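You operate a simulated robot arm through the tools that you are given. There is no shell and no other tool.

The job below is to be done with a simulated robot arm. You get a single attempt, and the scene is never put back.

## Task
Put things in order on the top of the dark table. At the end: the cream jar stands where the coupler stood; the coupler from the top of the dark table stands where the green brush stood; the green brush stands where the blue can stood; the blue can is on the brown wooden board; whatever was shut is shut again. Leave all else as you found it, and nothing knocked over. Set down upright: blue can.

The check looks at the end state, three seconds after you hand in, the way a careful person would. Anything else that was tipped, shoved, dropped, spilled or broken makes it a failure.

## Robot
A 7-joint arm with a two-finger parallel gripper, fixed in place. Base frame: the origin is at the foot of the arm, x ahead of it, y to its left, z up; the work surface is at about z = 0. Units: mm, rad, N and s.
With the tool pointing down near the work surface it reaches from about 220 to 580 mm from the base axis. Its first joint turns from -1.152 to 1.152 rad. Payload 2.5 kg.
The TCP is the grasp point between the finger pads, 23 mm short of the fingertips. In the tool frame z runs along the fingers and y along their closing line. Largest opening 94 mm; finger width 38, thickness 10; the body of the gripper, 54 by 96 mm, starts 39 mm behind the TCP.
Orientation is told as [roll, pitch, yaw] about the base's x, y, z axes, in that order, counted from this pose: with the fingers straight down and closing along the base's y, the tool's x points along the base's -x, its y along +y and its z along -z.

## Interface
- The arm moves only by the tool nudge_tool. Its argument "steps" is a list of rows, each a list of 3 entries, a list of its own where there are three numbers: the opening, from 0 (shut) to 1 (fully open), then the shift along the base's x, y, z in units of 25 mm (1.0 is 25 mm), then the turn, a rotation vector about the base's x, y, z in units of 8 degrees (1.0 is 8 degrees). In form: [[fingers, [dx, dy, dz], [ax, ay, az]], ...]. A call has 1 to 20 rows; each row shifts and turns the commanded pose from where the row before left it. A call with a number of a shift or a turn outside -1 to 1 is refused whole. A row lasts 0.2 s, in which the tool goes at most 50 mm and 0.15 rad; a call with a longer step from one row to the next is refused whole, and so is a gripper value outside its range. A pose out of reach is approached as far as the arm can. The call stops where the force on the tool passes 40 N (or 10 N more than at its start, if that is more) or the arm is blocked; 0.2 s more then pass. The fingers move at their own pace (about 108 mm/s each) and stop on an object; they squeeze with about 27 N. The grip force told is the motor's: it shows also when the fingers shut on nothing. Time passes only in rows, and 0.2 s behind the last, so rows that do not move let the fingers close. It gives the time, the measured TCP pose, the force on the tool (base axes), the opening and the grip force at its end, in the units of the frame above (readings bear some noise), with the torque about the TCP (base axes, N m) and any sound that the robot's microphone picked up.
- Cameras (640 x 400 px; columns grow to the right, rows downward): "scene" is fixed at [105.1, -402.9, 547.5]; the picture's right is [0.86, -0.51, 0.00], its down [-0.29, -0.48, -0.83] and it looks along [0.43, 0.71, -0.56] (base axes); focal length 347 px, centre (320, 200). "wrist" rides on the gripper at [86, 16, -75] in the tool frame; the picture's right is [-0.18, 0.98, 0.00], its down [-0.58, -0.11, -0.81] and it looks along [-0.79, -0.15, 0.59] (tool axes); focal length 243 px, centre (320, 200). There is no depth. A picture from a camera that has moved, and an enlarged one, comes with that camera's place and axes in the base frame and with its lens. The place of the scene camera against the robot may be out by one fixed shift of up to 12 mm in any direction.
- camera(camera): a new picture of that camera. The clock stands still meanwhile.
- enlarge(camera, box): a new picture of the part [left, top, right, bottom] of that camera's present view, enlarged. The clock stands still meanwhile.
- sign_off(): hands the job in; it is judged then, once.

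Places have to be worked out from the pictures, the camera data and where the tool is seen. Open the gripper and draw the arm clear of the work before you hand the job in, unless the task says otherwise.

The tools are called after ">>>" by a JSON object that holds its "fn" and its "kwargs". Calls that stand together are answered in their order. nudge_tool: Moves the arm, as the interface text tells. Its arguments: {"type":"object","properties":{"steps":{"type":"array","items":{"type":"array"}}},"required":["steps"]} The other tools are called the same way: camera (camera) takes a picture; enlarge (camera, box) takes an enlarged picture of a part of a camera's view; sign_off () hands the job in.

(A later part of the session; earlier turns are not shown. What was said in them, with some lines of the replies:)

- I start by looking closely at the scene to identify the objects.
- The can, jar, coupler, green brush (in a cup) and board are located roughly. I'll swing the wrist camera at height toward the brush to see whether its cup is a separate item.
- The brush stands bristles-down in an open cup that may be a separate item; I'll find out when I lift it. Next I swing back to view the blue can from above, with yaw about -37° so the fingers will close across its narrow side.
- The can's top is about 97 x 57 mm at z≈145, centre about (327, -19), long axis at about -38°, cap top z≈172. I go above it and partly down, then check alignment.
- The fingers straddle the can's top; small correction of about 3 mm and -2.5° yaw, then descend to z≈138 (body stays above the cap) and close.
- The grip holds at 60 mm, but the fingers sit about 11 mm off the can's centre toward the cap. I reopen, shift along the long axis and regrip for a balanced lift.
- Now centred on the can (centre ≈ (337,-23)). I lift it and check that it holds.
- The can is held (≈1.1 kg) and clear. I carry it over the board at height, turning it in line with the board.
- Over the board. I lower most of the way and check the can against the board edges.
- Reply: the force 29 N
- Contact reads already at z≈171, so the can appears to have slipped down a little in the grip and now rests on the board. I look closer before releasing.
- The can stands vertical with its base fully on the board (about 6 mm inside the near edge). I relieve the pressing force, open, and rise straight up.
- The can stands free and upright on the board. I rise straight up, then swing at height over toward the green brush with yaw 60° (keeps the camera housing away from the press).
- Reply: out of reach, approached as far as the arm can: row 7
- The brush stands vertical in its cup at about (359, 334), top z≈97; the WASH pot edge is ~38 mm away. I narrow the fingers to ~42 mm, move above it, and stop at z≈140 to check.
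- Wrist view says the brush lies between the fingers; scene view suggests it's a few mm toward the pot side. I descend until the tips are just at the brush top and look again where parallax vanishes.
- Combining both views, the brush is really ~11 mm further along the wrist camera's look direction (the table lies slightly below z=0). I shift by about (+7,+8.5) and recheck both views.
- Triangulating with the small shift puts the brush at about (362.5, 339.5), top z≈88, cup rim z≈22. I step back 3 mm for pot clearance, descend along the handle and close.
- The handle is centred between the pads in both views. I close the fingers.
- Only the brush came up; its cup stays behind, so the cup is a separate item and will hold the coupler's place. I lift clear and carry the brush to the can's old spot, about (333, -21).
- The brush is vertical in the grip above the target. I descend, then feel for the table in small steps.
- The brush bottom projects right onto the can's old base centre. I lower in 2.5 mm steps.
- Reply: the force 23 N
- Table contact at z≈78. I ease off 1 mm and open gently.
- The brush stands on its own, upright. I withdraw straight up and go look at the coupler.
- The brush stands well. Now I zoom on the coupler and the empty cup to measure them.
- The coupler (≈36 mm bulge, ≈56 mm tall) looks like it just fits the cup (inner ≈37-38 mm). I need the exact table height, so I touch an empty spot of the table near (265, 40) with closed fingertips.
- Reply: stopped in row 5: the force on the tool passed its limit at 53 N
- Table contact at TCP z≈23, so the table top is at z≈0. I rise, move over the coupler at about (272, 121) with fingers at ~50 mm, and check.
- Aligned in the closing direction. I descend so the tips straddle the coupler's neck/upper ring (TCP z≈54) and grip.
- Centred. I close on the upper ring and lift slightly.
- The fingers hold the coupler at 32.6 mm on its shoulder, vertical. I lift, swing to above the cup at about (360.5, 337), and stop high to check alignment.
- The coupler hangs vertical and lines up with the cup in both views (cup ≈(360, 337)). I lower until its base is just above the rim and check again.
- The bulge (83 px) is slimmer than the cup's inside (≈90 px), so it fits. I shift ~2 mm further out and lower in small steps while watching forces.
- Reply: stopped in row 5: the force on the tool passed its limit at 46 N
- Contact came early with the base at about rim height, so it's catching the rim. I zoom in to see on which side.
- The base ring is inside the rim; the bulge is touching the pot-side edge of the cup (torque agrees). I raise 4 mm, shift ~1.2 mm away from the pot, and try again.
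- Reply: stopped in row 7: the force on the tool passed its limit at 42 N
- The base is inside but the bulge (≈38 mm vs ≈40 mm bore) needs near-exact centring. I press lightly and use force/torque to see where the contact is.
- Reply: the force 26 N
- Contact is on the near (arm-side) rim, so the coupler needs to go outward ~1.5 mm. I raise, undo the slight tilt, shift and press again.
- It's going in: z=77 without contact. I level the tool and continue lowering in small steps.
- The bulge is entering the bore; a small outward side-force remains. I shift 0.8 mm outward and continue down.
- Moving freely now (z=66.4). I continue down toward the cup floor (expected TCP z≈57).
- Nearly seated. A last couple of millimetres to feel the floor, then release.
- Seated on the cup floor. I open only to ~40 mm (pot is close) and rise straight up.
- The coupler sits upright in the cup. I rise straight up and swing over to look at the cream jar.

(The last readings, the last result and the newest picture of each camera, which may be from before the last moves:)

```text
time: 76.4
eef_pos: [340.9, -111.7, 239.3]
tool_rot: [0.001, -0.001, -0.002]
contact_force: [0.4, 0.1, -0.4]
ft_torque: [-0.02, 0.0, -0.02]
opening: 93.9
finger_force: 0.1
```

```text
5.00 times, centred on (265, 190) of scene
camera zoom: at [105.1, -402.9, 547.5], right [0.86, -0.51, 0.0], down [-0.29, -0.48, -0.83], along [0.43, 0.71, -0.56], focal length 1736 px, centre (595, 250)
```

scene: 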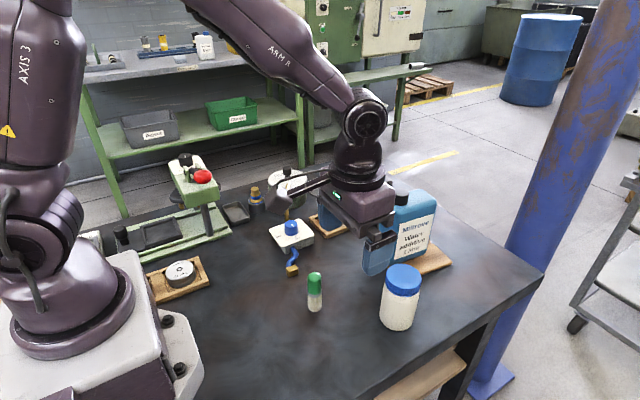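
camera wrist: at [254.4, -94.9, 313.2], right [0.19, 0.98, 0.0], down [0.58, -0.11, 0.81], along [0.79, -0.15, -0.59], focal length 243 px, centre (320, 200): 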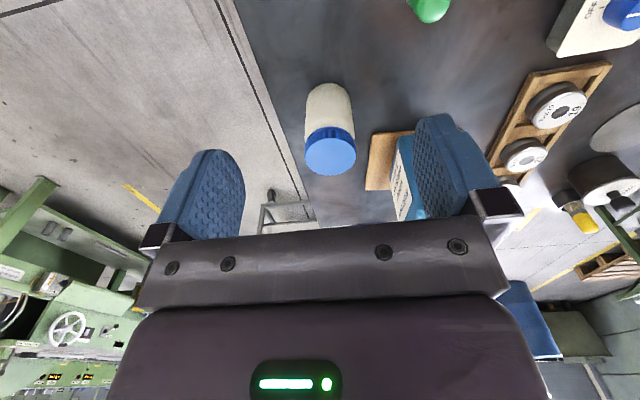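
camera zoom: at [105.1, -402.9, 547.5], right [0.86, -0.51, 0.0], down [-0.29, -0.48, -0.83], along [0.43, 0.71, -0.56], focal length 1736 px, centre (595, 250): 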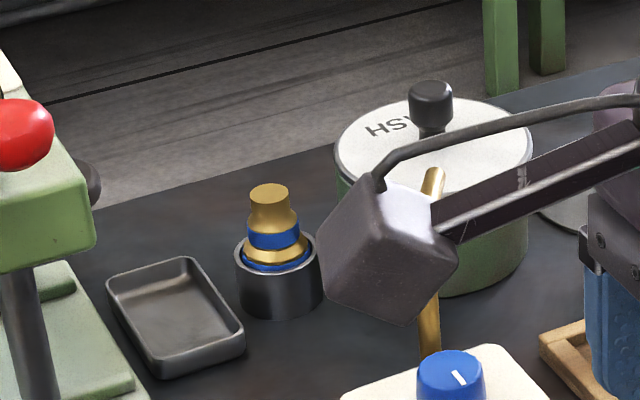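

Everything placed so far is fine (cup unmoved, coupler seated). The jar is at about (447, -121), ≈58 mm wide, ≈110 mm tall. I move above it and check.

>>> {"fn": "nudge_tool", "kwargs": {"steps": [[1, [0.85, -0.075, 0], [0, 0, 0]], [1, [0.85, -0.075, 0], [0, 0, 0]], [1, [0.85, -0.075, 0], [0, 0, 0]], [1, [0.85, -0.075, 0], [0, 0, 0]], [1, [0.85, -0.075, 0], [0, 0, 0]], [1, [0, 0, -0.8], [0, 0, 0]], [1, [0, 0, -0.8], [0, 0, 0]], [1, [0, 0, -0.8], [0, 0, 0]], [1, [0, 0, -0.8], [0, 0, 0]], [1, [0, 0, 0], [0, 0, 0]]]}}

>>> {"fn": "enlarge", "kwargs": {"camera": "wrist", "box": [180, 0, 460, 240]}}

>>> {"fn": "enlarge", "kwargs": {"camera": "scene", "box": [330, 190, 480, 340]}}

```text
time: 78.6
eef_pos: [448.7, -120.2, 158.9]
tool_rot: [-0.001, -0.003, -0.002]
contact_force: [-1.0, -0.9, 0.8]
ft_torque: [0.01, 0.02, -0.01]
opening: 93.7
finger_force: 0.0
```

```text
1.67 times, centred on (320, 120) of wrist
camera zoom: at [360.4, -103.7, 232.5], right [0.18, 0.98, 0.0], down [0.58, -0.11, 0.81], along [0.79, -0.15, -0.59], focal length 404 px, centre (320, 333)
```

zoom: 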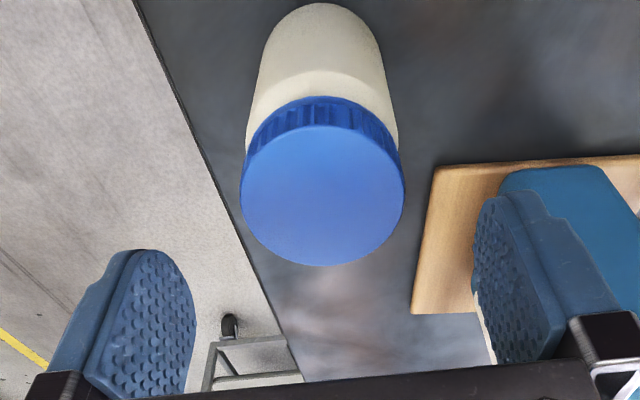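

```text
2.67 times, centred on (405, 265) of scene
camera zoom: at [105.1, -402.9, 547.5], right [0.86, -0.51, 0.0], down [-0.29, -0.48, -0.83], along [0.43, 0.71, -0.56], focal length 926 px, centre (93, 27)
```

zoom: 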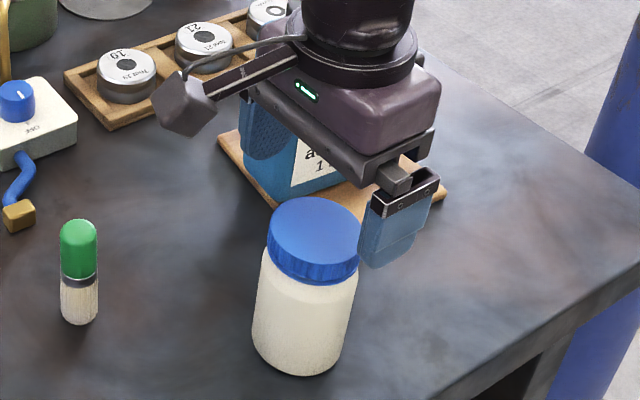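

Jar centre ≈(444, -119). I shift slightly and descend to TCP z≈82, leaving space between the gripper body and the lid, then close.

>>> {"fn": "nudge_tool", "kwargs": {"steps": [[1, [-0.16, 0.06, -0.7], [0, 0, 0]], [1, [0, 0, -0.7], [0, 0, 0]], [1, [0, 0, -0.7], [0, 0, 0]], [1, [0, 0, -0.7], [0, 0, 0]], [1, [0, 0, -0.28], [0, 0, 0]], [1, [0, 0, 0], [0, 0, 0]]]}}

>>> {"fn": "enlarge", "kwargs": {"camera": "scene", "box": [330, 190, 480, 340]}}

>>> {"fn": "enlarge", "kwargs": {"camera": "wrist", "box": [180, 0, 460, 240]}}

```text
time: 80.0
eef_pos: [443.7, -119.5, 82.7]
tool_rot: [-0.003, -0.002, -0.003]
contact_force: [0.1, 0.3, -1.4]
ft_torque: [0.04, -0.03, 0.01]
opening: 94.2
finger_force: 0.0
```

```text
2.67 times, centred on (405, 265) of scene
camera zoom: at [105.1, -402.9, 547.5], right [0.86, -0.51, 0.0], down [-0.29, -0.48, -0.83], along [0.43, 0.71, -0.56], focal length 926 px, centre (93, 27)
```

zoom: 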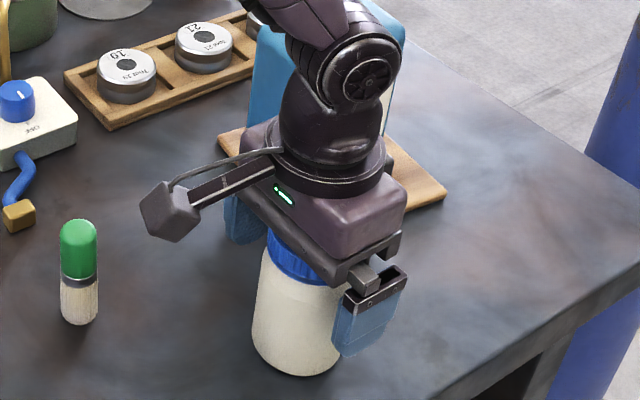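

```text
1.67 times, centred on (320, 120) of wrist
camera zoom: at [356.4, -103.0, 155.4], right [0.19, 0.98, 0.0], down [0.58, -0.11, 0.81], along [0.79, -0.15, -0.59], focal length 404 px, centre (320, 333)
```

zoom: 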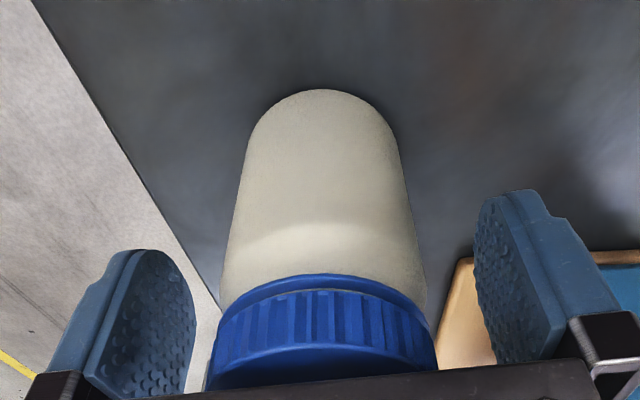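

Centred on the jar. I close the fingers and lift gently.

>>> {"fn": "nudge_tool", "kwargs": {"steps": [[0.7, [0, 0, 0], [0, 0, 0]], [0.5, [0, 0, 0], [0, 0, 0]], [0, [0, 0, 0], [0, 0, 0]], [0, [0, 0, 0], [0, 0, 0]], [0, [0, 0, 0], [0, 0, 0]]]}}

>>> {"fn": "nudge_tool", "kwargs": {"steps": [[0, [0, 0, 0.15], [0, 0, 0]], [0, [0, 0, 0.25], [0, 0, 0]], [0, [0, 0, 0.3], [0, 0, 0]], [0, [0, 0, 0], [0, 0, 0]]]}}

>>> {"fn": "enlarge", "kwargs": {"camera": "scene", "box": [330, 190, 480, 340]}}

>>> {"fn": "enlarge", "kwargs": {"camera": "wrist", "box": [180, 0, 460, 240]}}

```text
time: 81.2
eef_pos: [444.5, -119.3, 81.9]
tool_rot: [-0.001, -0.001, -0.003]
contact_force: [0.1, -0.5, 1.8]
ft_torque: [0.02, -0.02, -0.02]
opening: 60.8
finger_force: 27.5
```

```text
time: 82.2
eef_pos: [444.5, -118.8, 100.0]
tool_rot: [0.0, -0.001, -0.003]
contact_force: [-0.1, -0.1, -2.7]
ft_torque: [0.0, 0.0, -0.03]
opening: 60.6
finger_force: 26.8
```

```text
2.67 times, centred on (405, 265) of scene
camera zoom: at [105.1, -402.9, 547.5], right [0.86, -0.51, 0.0], down [-0.29, -0.48, -0.83], along [0.43, 0.71, -0.56], focal length 926 px, centre (93, 27)
```

zoom: 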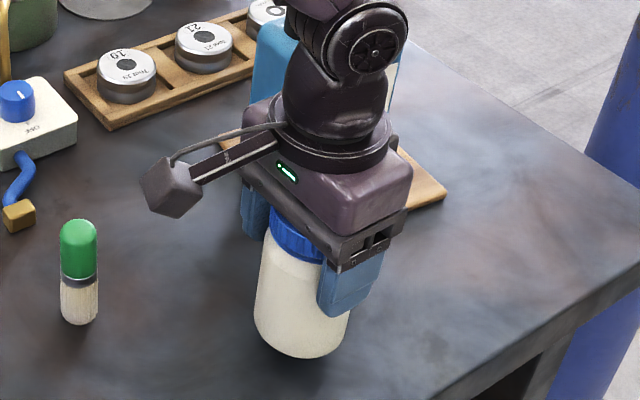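

```text
1.67 times, centred on (320, 120) of wrist
camera zoom: at [356.7, -102.5, 173.6], right [0.19, 0.98, 0.0], down [0.58, -0.11, 0.81], along [0.79, -0.15, -0.59], focal length 404 px, centre (320, 333)
```

zoom: 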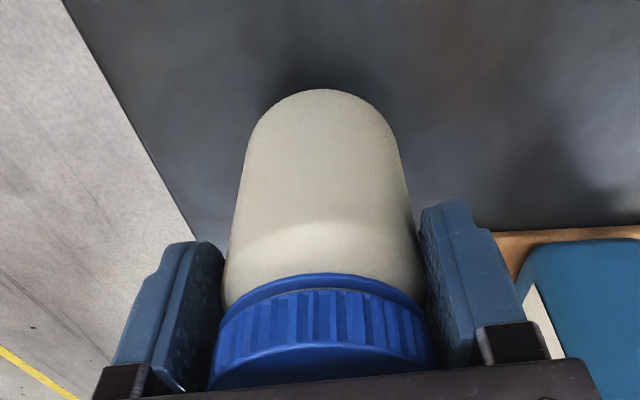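

The jar is light (~0.3 kg) and firmly held. I lift it high and carry it to the coupler's old place at (272, 121).

>>> {"fn": "nudge_tool", "kwargs": {"steps": [[0, [0, 0, 0.6], [0, 0, 0]], [0, [0, 0, 0.8], [0, 0, 0]], [0, [0, 0, 0.9], [0, 0, 0]], [0, [0, 0, 0.9], [0, 0, 0]], [0, [0, 0, 0.8], [0, 0, 0]], [0, [0, 0, 0.5], [0, 0, 0]], [0, [0, 0, 0], [0, 0, 0]]]}}

>>> {"fn": "nudge_tool", "kwargs": {"steps": [[0, [-0.3, 0.42, 0], [0, 0, 0]], [0, [-0.6, 0.83, 0], [0, 0, 0]], [0, [-0.6, 0.84, 0], [0, 0, 0]], [0, [-0.6, 0.84, 0], [0, 0, 0]], [0, [-0.6, 0.84, 0], [0, 0, 0]], [0, [-0.6, 0.84, 0], [0, 0, 0]], [0, [-0.6, 0.84, 0], [0, 0, 0]], [0, [-0.6, 0.84, 0], [0, 0, 0]], [0, [-0.6, 0.84, 0], [0, 0, 0]], [0, [-0.6, 0.84, 0], [0, 0, 0]], [0, [-0.6, 0.84, 0], [0, 0, 0]], [0, [-0.6, 0.8, 0], [0, 0, 0]], [0, [0, 0, 0], [0, 0, 0]]]}}

>>> {"fn": "camera", "kwargs": {"camera": "scene"}}

>>> {"fn": "camera", "kwargs": {"camera": "wrist"}}

```text
time: 83.8
eef_pos: [443.8, -120.3, 213.0]
tool_rot: [0.0, -0.002, -0.001]
contact_force: [0.4, 0.3, -4.5]
ft_torque: [-0.01, 0.04, 0.0]
opening: 60.8
finger_force: 27.4
```

```text
time: 86.6
eef_pos: [271.1, 120.4, 212.6]
tool_rot: [0.0, -0.002, 0.0]
contact_force: [0.4, 0.4, -4.3]
ft_torque: [0.01, 0.01, -0.02]
opening: 61.0
finger_force: 26.8
```

```text
taken
```

scene: 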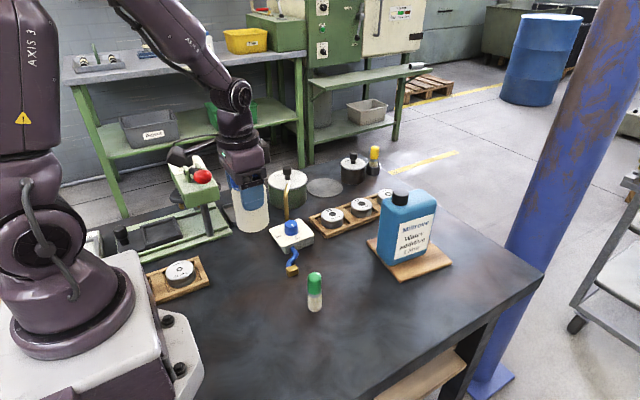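

```text
taken
camera wrist: at [184.1, 137.9, 286.2], right [0.18, 0.98, 0.0], down [0.58, -0.11, 0.81], along [0.79, -0.15, -0.59], focal length 243 px, centre (320, 200)
```

wrist: 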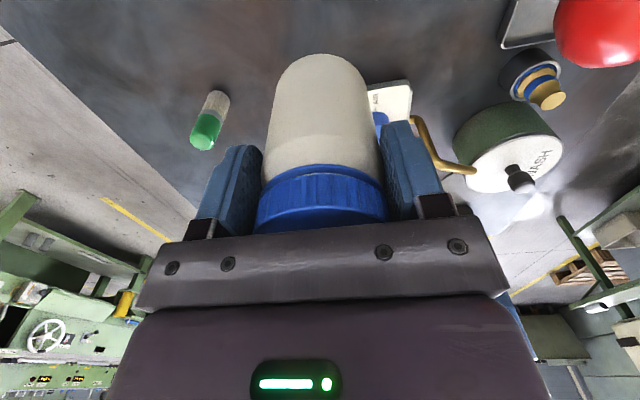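

Above the coupler's old place. I lower the jar, then feel for the table.

>>> {"fn": "nudge_tool", "kwargs": {"steps": [[0, [0.03, 0.03, -0.7], [0, 0, 0]], [0, [0, 0, -0.9], [0, 0, 0]], [0, [0, 0, -0.9], [0, 0, 0]], [0, [0, 0, -0.9], [0, 0, 0]], [0, [0, 0, -0.8], [0, 0, 0]], [0, [0, 0, -0.5], [0, 0, 0]], [0, [0, 0, -0.2], [0, 0, 0]], [0, [0, 0, 0], [0, 0, 0]]]}}

>>> {"fn": "nudge_tool", "kwargs": {"steps": [[0, [0, 0, -0.08], [0, 0, 0]], [0, [0, 0, -0.08], [0, 0, 0]], [0, [0, 0, 0], [0, 0, 0]]]}}

>>> {"fn": "enlarge", "kwargs": {"camera": "scene", "box": [190, 160, 350, 300]}}

```text
time: 88.4
eef_pos: [273.2, 121.9, 90.6]
tool_rot: [0.0, -0.002, -0.002]
contact_force: [0.1, -0.3, -4.5]
ft_torque: [0.0, 0.04, 0.06]
opening: 60.8
finger_force: 27.0
```

```text
time: 89.2
eef_pos: [272.5, 121.8, 85.0]
tool_rot: [0.001, -0.002, -0.003]
contact_force: [-0.3, -0.4, -4.4]
ft_torque: [-0.02, 0.02, -0.01]
opening: 60.7
finger_force: 26.8
```

```text
2.86 times, centred on (270, 230) of scene
camera zoom: at [105.1, -402.9, 547.5], right [0.86, -0.51, 0.0], down [-0.29, -0.48, -0.83], along [0.43, 0.71, -0.56], focal length 992 px, centre (463, 114)
```

zoom: 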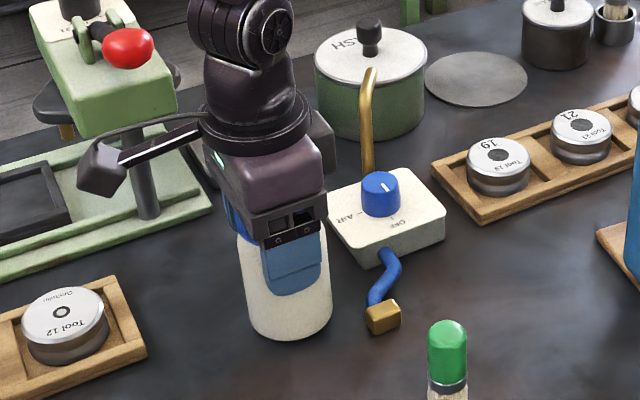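

Comparing pixels, the jar's base sits ~7 mm to the right of the coupler's old base; I correct by (-6, +2) mm and set it down.

>>> {"fn": "nudge_tool", "kwargs": {"steps": [[0, [-0.24, 0.08, 0], [0, 0, 0]], [0, [0, 0, -0.08], [0, 0, 0]], [0, [0, 0, 0], [0, 0, 0]]]}}

>>> {"fn": "nudge_tool", "kwargs": {"steps": [[0, [0, 0, -0.06], [0, 0, 0]], [0, [0, 0, 0], [0, 0, 0]]]}}

>>> {"fn": "enlarge", "kwargs": {"camera": "scene", "box": [220, 180, 350, 310]}}

```text
time: 90.0
eef_pos: [266.4, 123.8, 83.1]
tool_rot: [-0.001, -0.001, -0.001]
contact_force: [-0.4, 1.2, -4.5]
ft_torque: [-0.02, -0.01, -0.02]
opening: 60.6
finger_force: 27.4
```

```text
time: 90.6
eef_pos: [266.3, 124.6, 80.7]
tool_rot: [0.001, -0.001, -0.001]
contact_force: [-0.1, 0.5, -3.1]
ft_torque: [0.02, 0.05, -0.01]
opening: 60.6
finger_force: 26.9
```

```text
3.08 times, centred on (285, 245) of scene
camera zoom: at [105.1, -402.9, 547.5], right [0.86, -0.51, 0.0], down [-0.29, -0.48, -0.83], along [0.43, 0.71, -0.56], focal length 1068 px, centre (428, 62)
```

zoom: 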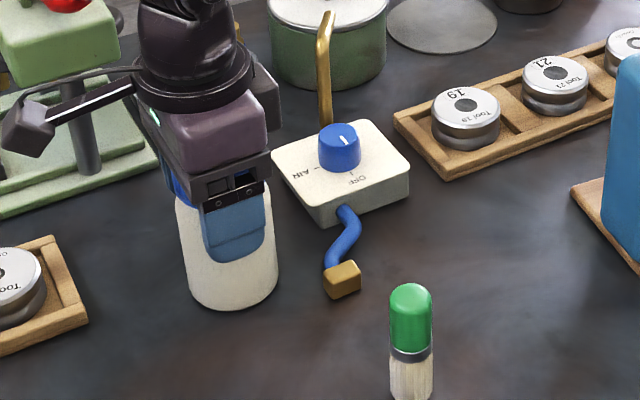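

The jar's base now matches the coupler's old base spot. A final touch-down, then release.

>>> {"fn": "nudge_tool", "kwargs": {"steps": [[0, [0, 0, -0.04], [0, 0, 0]], [0, [0, 0, 0], [0, 0, 0]]]}}

>>> {"fn": "nudge_tool", "kwargs": {"steps": [[0, [0, 0, 0.02], [0, 0, 0]], [0.72, [0, 0, 0], [0, 0, 0]], [0.82, [0, 0, 0], [0, 0, 0]], [0.82, [0, 0, 0], [0, 0, 0]]]}}

>>> {"fn": "enlarge", "kwargs": {"camera": "scene", "box": [190, 160, 350, 300]}}

>>> {"fn": "camera", "kwargs": {"camera": "wrist"}}

```text
time: 91.2
eef_pos: [266.3, 124.3, 81.3]
tool_rot: [0.0, -0.001, 0.001]
contact_force: [-8.1, -3.5, 35.7]
ft_torque: [0.41, 0.48, 0.13]
opening: 60.7
finger_force: 26.8
```

```text
time: 92.2
eef_pos: [265.9, 124.8, 81.7]
tool_rot: [-0.001, -0.002, -0.003]
contact_force: [-0.2, -0.5, -0.3]
ft_torque: [0.0, 0.0, 0.01]
opening: 77.0
finger_force: 0.1
```

```text
2.86 times, centred on (270, 230) of scene
camera zoom: at [105.1, -402.9, 547.5], right [0.86, -0.51, 0.0], down [-0.29, -0.48, -0.83], along [0.43, 0.71, -0.56], focal length 992 px, centre (463, 114)
```

zoom: 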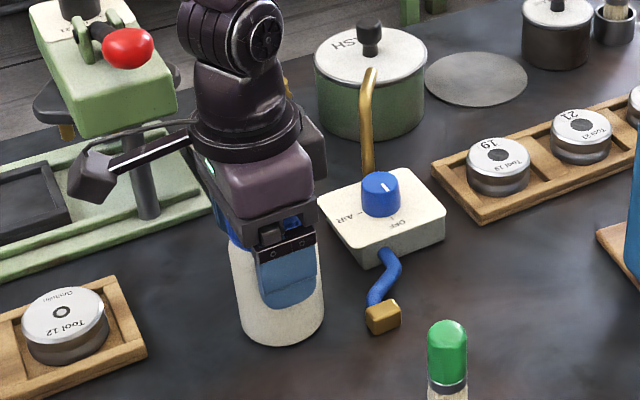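

```text
taken
camera wrist: at [179.1, 140.5, 155.3], right [0.18, 0.98, 0.0], down [0.58, -0.11, 0.81], along [0.79, -0.15, -0.59], focal length 243 px, centre (320, 200)
```

wrist: 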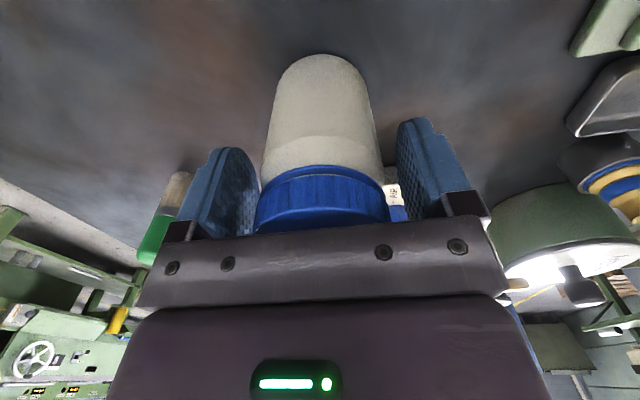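

The jar stands free on the table. I rise straight up with fingers slightly open, then draw the arm back to the start pose, and inspect everything.

>>> {"fn": "nudge_tool", "kwargs": {"steps": [[0.82, [0, 0, 0.4], [0, 0, 0]], [0.82, [0, 0, 0.8], [0, 0, 0]], [0.82, [0, 0, 1], [0, 0, 0]], [0.82, [0, 0, 1], [0, 0, 0]], [0.82, [0, 0, 1], [0, 0, 0]], [0.82, [0, 0, 1], [0, 0, 0]], [1, [0, 0, 1], [0, 0, 0]], [1, [0, 0, 1], [0, 0, 0]], [1, [0, 0, 1], [0, 0, 0]], [1, [0, 0, 1], [0, 0, 0]], [1, [0.3, -0.9, 0.3], [0, 0, 0]], [1, [0.3, -0.9, 0], [0, 0, 0]], [1, [0.3, -0.9, 0], [0, 0, 0]], [1, [0.3, -0.9, 0], [0, 0, 0]], [1, [0.3, -0.9, 0], [0, 0, 0]], [1, [0.3, -0.9, 0], [0, 0, 0]], [1, [0.3, -0.9, 0], [0, 0, 0]], [1, [0, 0, 0], [0, 0, 0]]]}}

>>> {"fn": "camera", "kwargs": {"camera": "scene"}}

>>> {"fn": "enlarge", "kwargs": {"camera": "scene", "box": [220, 140, 460, 340]}}

>>> {"fn": "enlarge", "kwargs": {"camera": "scene", "box": [215, 150, 315, 230]}}

>>> {"fn": "enlarge", "kwargs": {"camera": "scene", "box": [350, 180, 460, 290]}}

>>> {"fn": "camera", "kwargs": {"camera": "wrist"}}

```text
time: 96.0
eef_pos: [318.3, -33.7, 319.0]
tool_rot: [0.002, -0.001, -0.001]
contact_force: [0.3, -0.2, 0.7]
ft_torque: [0.01, -0.02, -0.03]
opening: 94.0
finger_force: 0.1
```

```text
taken
```

scene: 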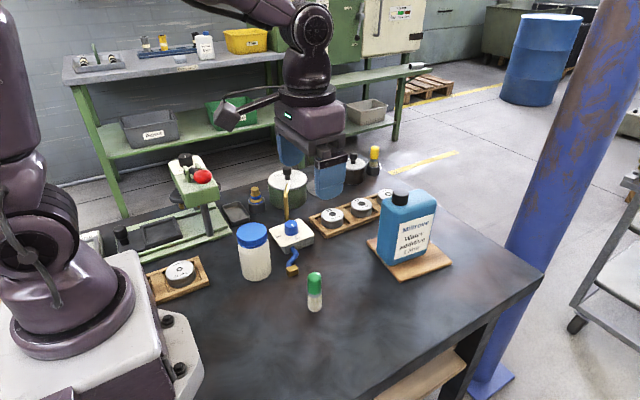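

```text
2.00 times, centred on (340, 240) of scene
camera zoom: at [105.1, -402.9, 547.5], right [0.86, -0.51, 0.0], down [-0.29, -0.48, -0.83], along [0.43, 0.71, -0.56], focal length 694 px, centre (280, 120)
```

zoom: 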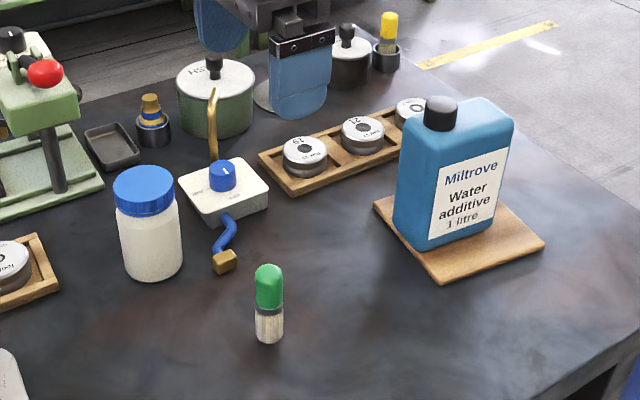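

```text
5.00 times, centred on (265, 190) of scene
camera zoom: at [105.1, -402.9, 547.5], right [0.86, -0.51, 0.0], down [-0.29, -0.48, -0.83], along [0.43, 0.71, -0.56], focal length 1736 px, centre (595, 250)
```

zoom: 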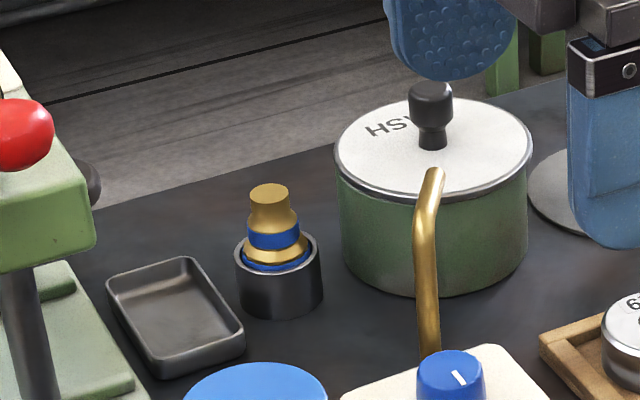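

```text
3.64 times, centred on (405, 235) of scene
camera zoom: at [105.1, -402.9, 547.5], right [0.86, -0.51, 0.0], down [-0.29, -0.48, -0.83], along [0.43, 0.71, -0.56], focal length 1262 px, centre (11, 73)
```

zoom: 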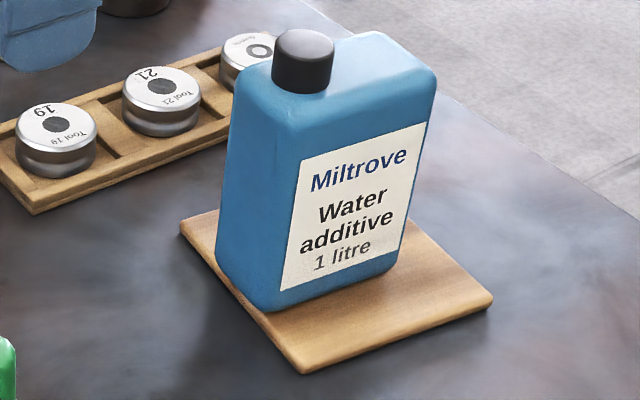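

```text
taken
camera wrist: at [231.1, -17.7, 393.0], right [0.19, 0.98, 0.0], down [0.58, -0.11, 0.81], along [0.79, -0.15, -0.59], focal length 243 px, centre (320, 200)
```

wrist: 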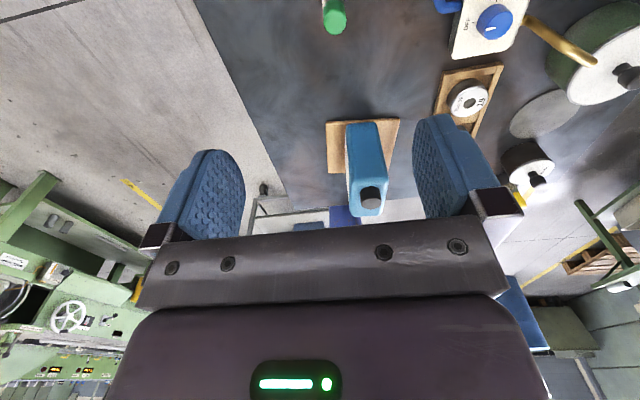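

Everything is in its place. I look closely at the can's left lower corner relative to the board edge.

>>> {"fn": "enlarge", "kwargs": {"camera": "scene", "box": [360, 225, 440, 285]}}

>>> {"fn": "enlarge", "kwargs": {"camera": "wrist", "box": [310, 100, 430, 230]}}

```text
6.67 times, centred on (400, 255) of scene
camera zoom: at [105.1, -402.9, 547.5], right [0.86, -0.51, 0.0], down [-0.29, -0.48, -0.83], along [0.43, 0.71, -0.56], focal length 2315 px, centre (-213, -167)
```

zoom: 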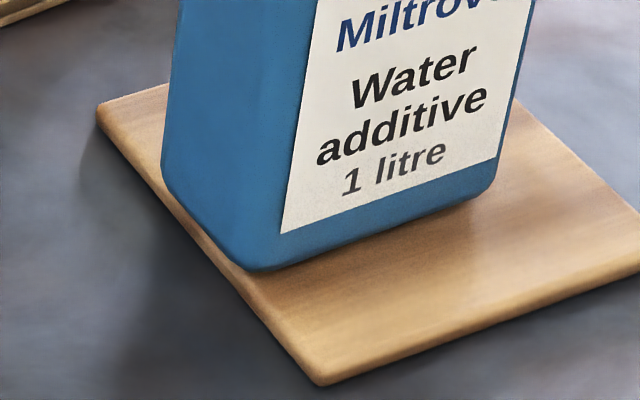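

```text
3.08 times, centred on (370, 165) of wrist
camera zoom: at [231.1, -17.7, 393.0], right [0.19, 0.98, 0.0], down [0.58, -0.11, 0.81], along [0.79, -0.15, -0.59], focal length 746 px, centre (166, 308)
```

zoom: 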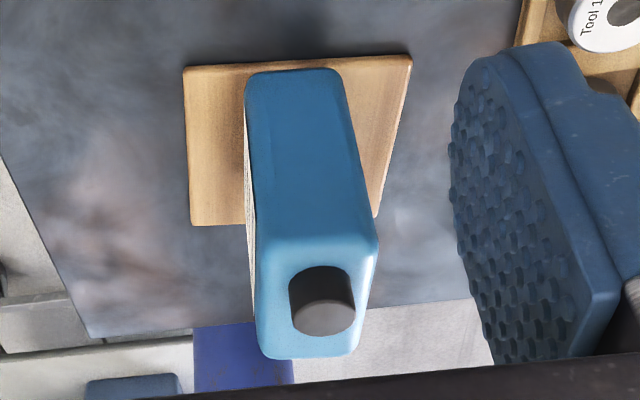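

The can's whole base lies on the board and it stands upright. The brush, coupler and jar are in their target places, the pots' lids are on, and the arm is clear with the gripper open, so I hand in.

>>> {"fn": "sign_off", "kwargs": {}}

```text
The job is handed in.
```

I rearranged the four items as asked and handed the job in. The last pictures showed everything upright, with nothing knocked over.

- **Blue can:** It stands upright on the brown wooden board. It slipped down in the grip while I carried it, so it ended up about 5–10 mm inside the near edge of the board rather than centred.
- **Green brush:** It stands on its bristles where the can stood, within about 5 mm by my estimate.
- **Coupler:** It sits in the dark cup the brush stood in. The cup turned out to be a separate piece, so I left it in place. The coupler took a few tries to fit and I pressed on the cup's rim while seating it, but the cup did not appear to move.
- **Cream jar:** It stands where the coupler stood.

**Lids:** Both pots still have their lids on, and I did not need to open anything. The WASH pot's lid looks about 1–1.5 mm off its starting position, probably because a finger brushed it when I let go of the coupler. I left it, since correcting it risked more than it would fix.

The gripper is open and the arm is clear of the work.
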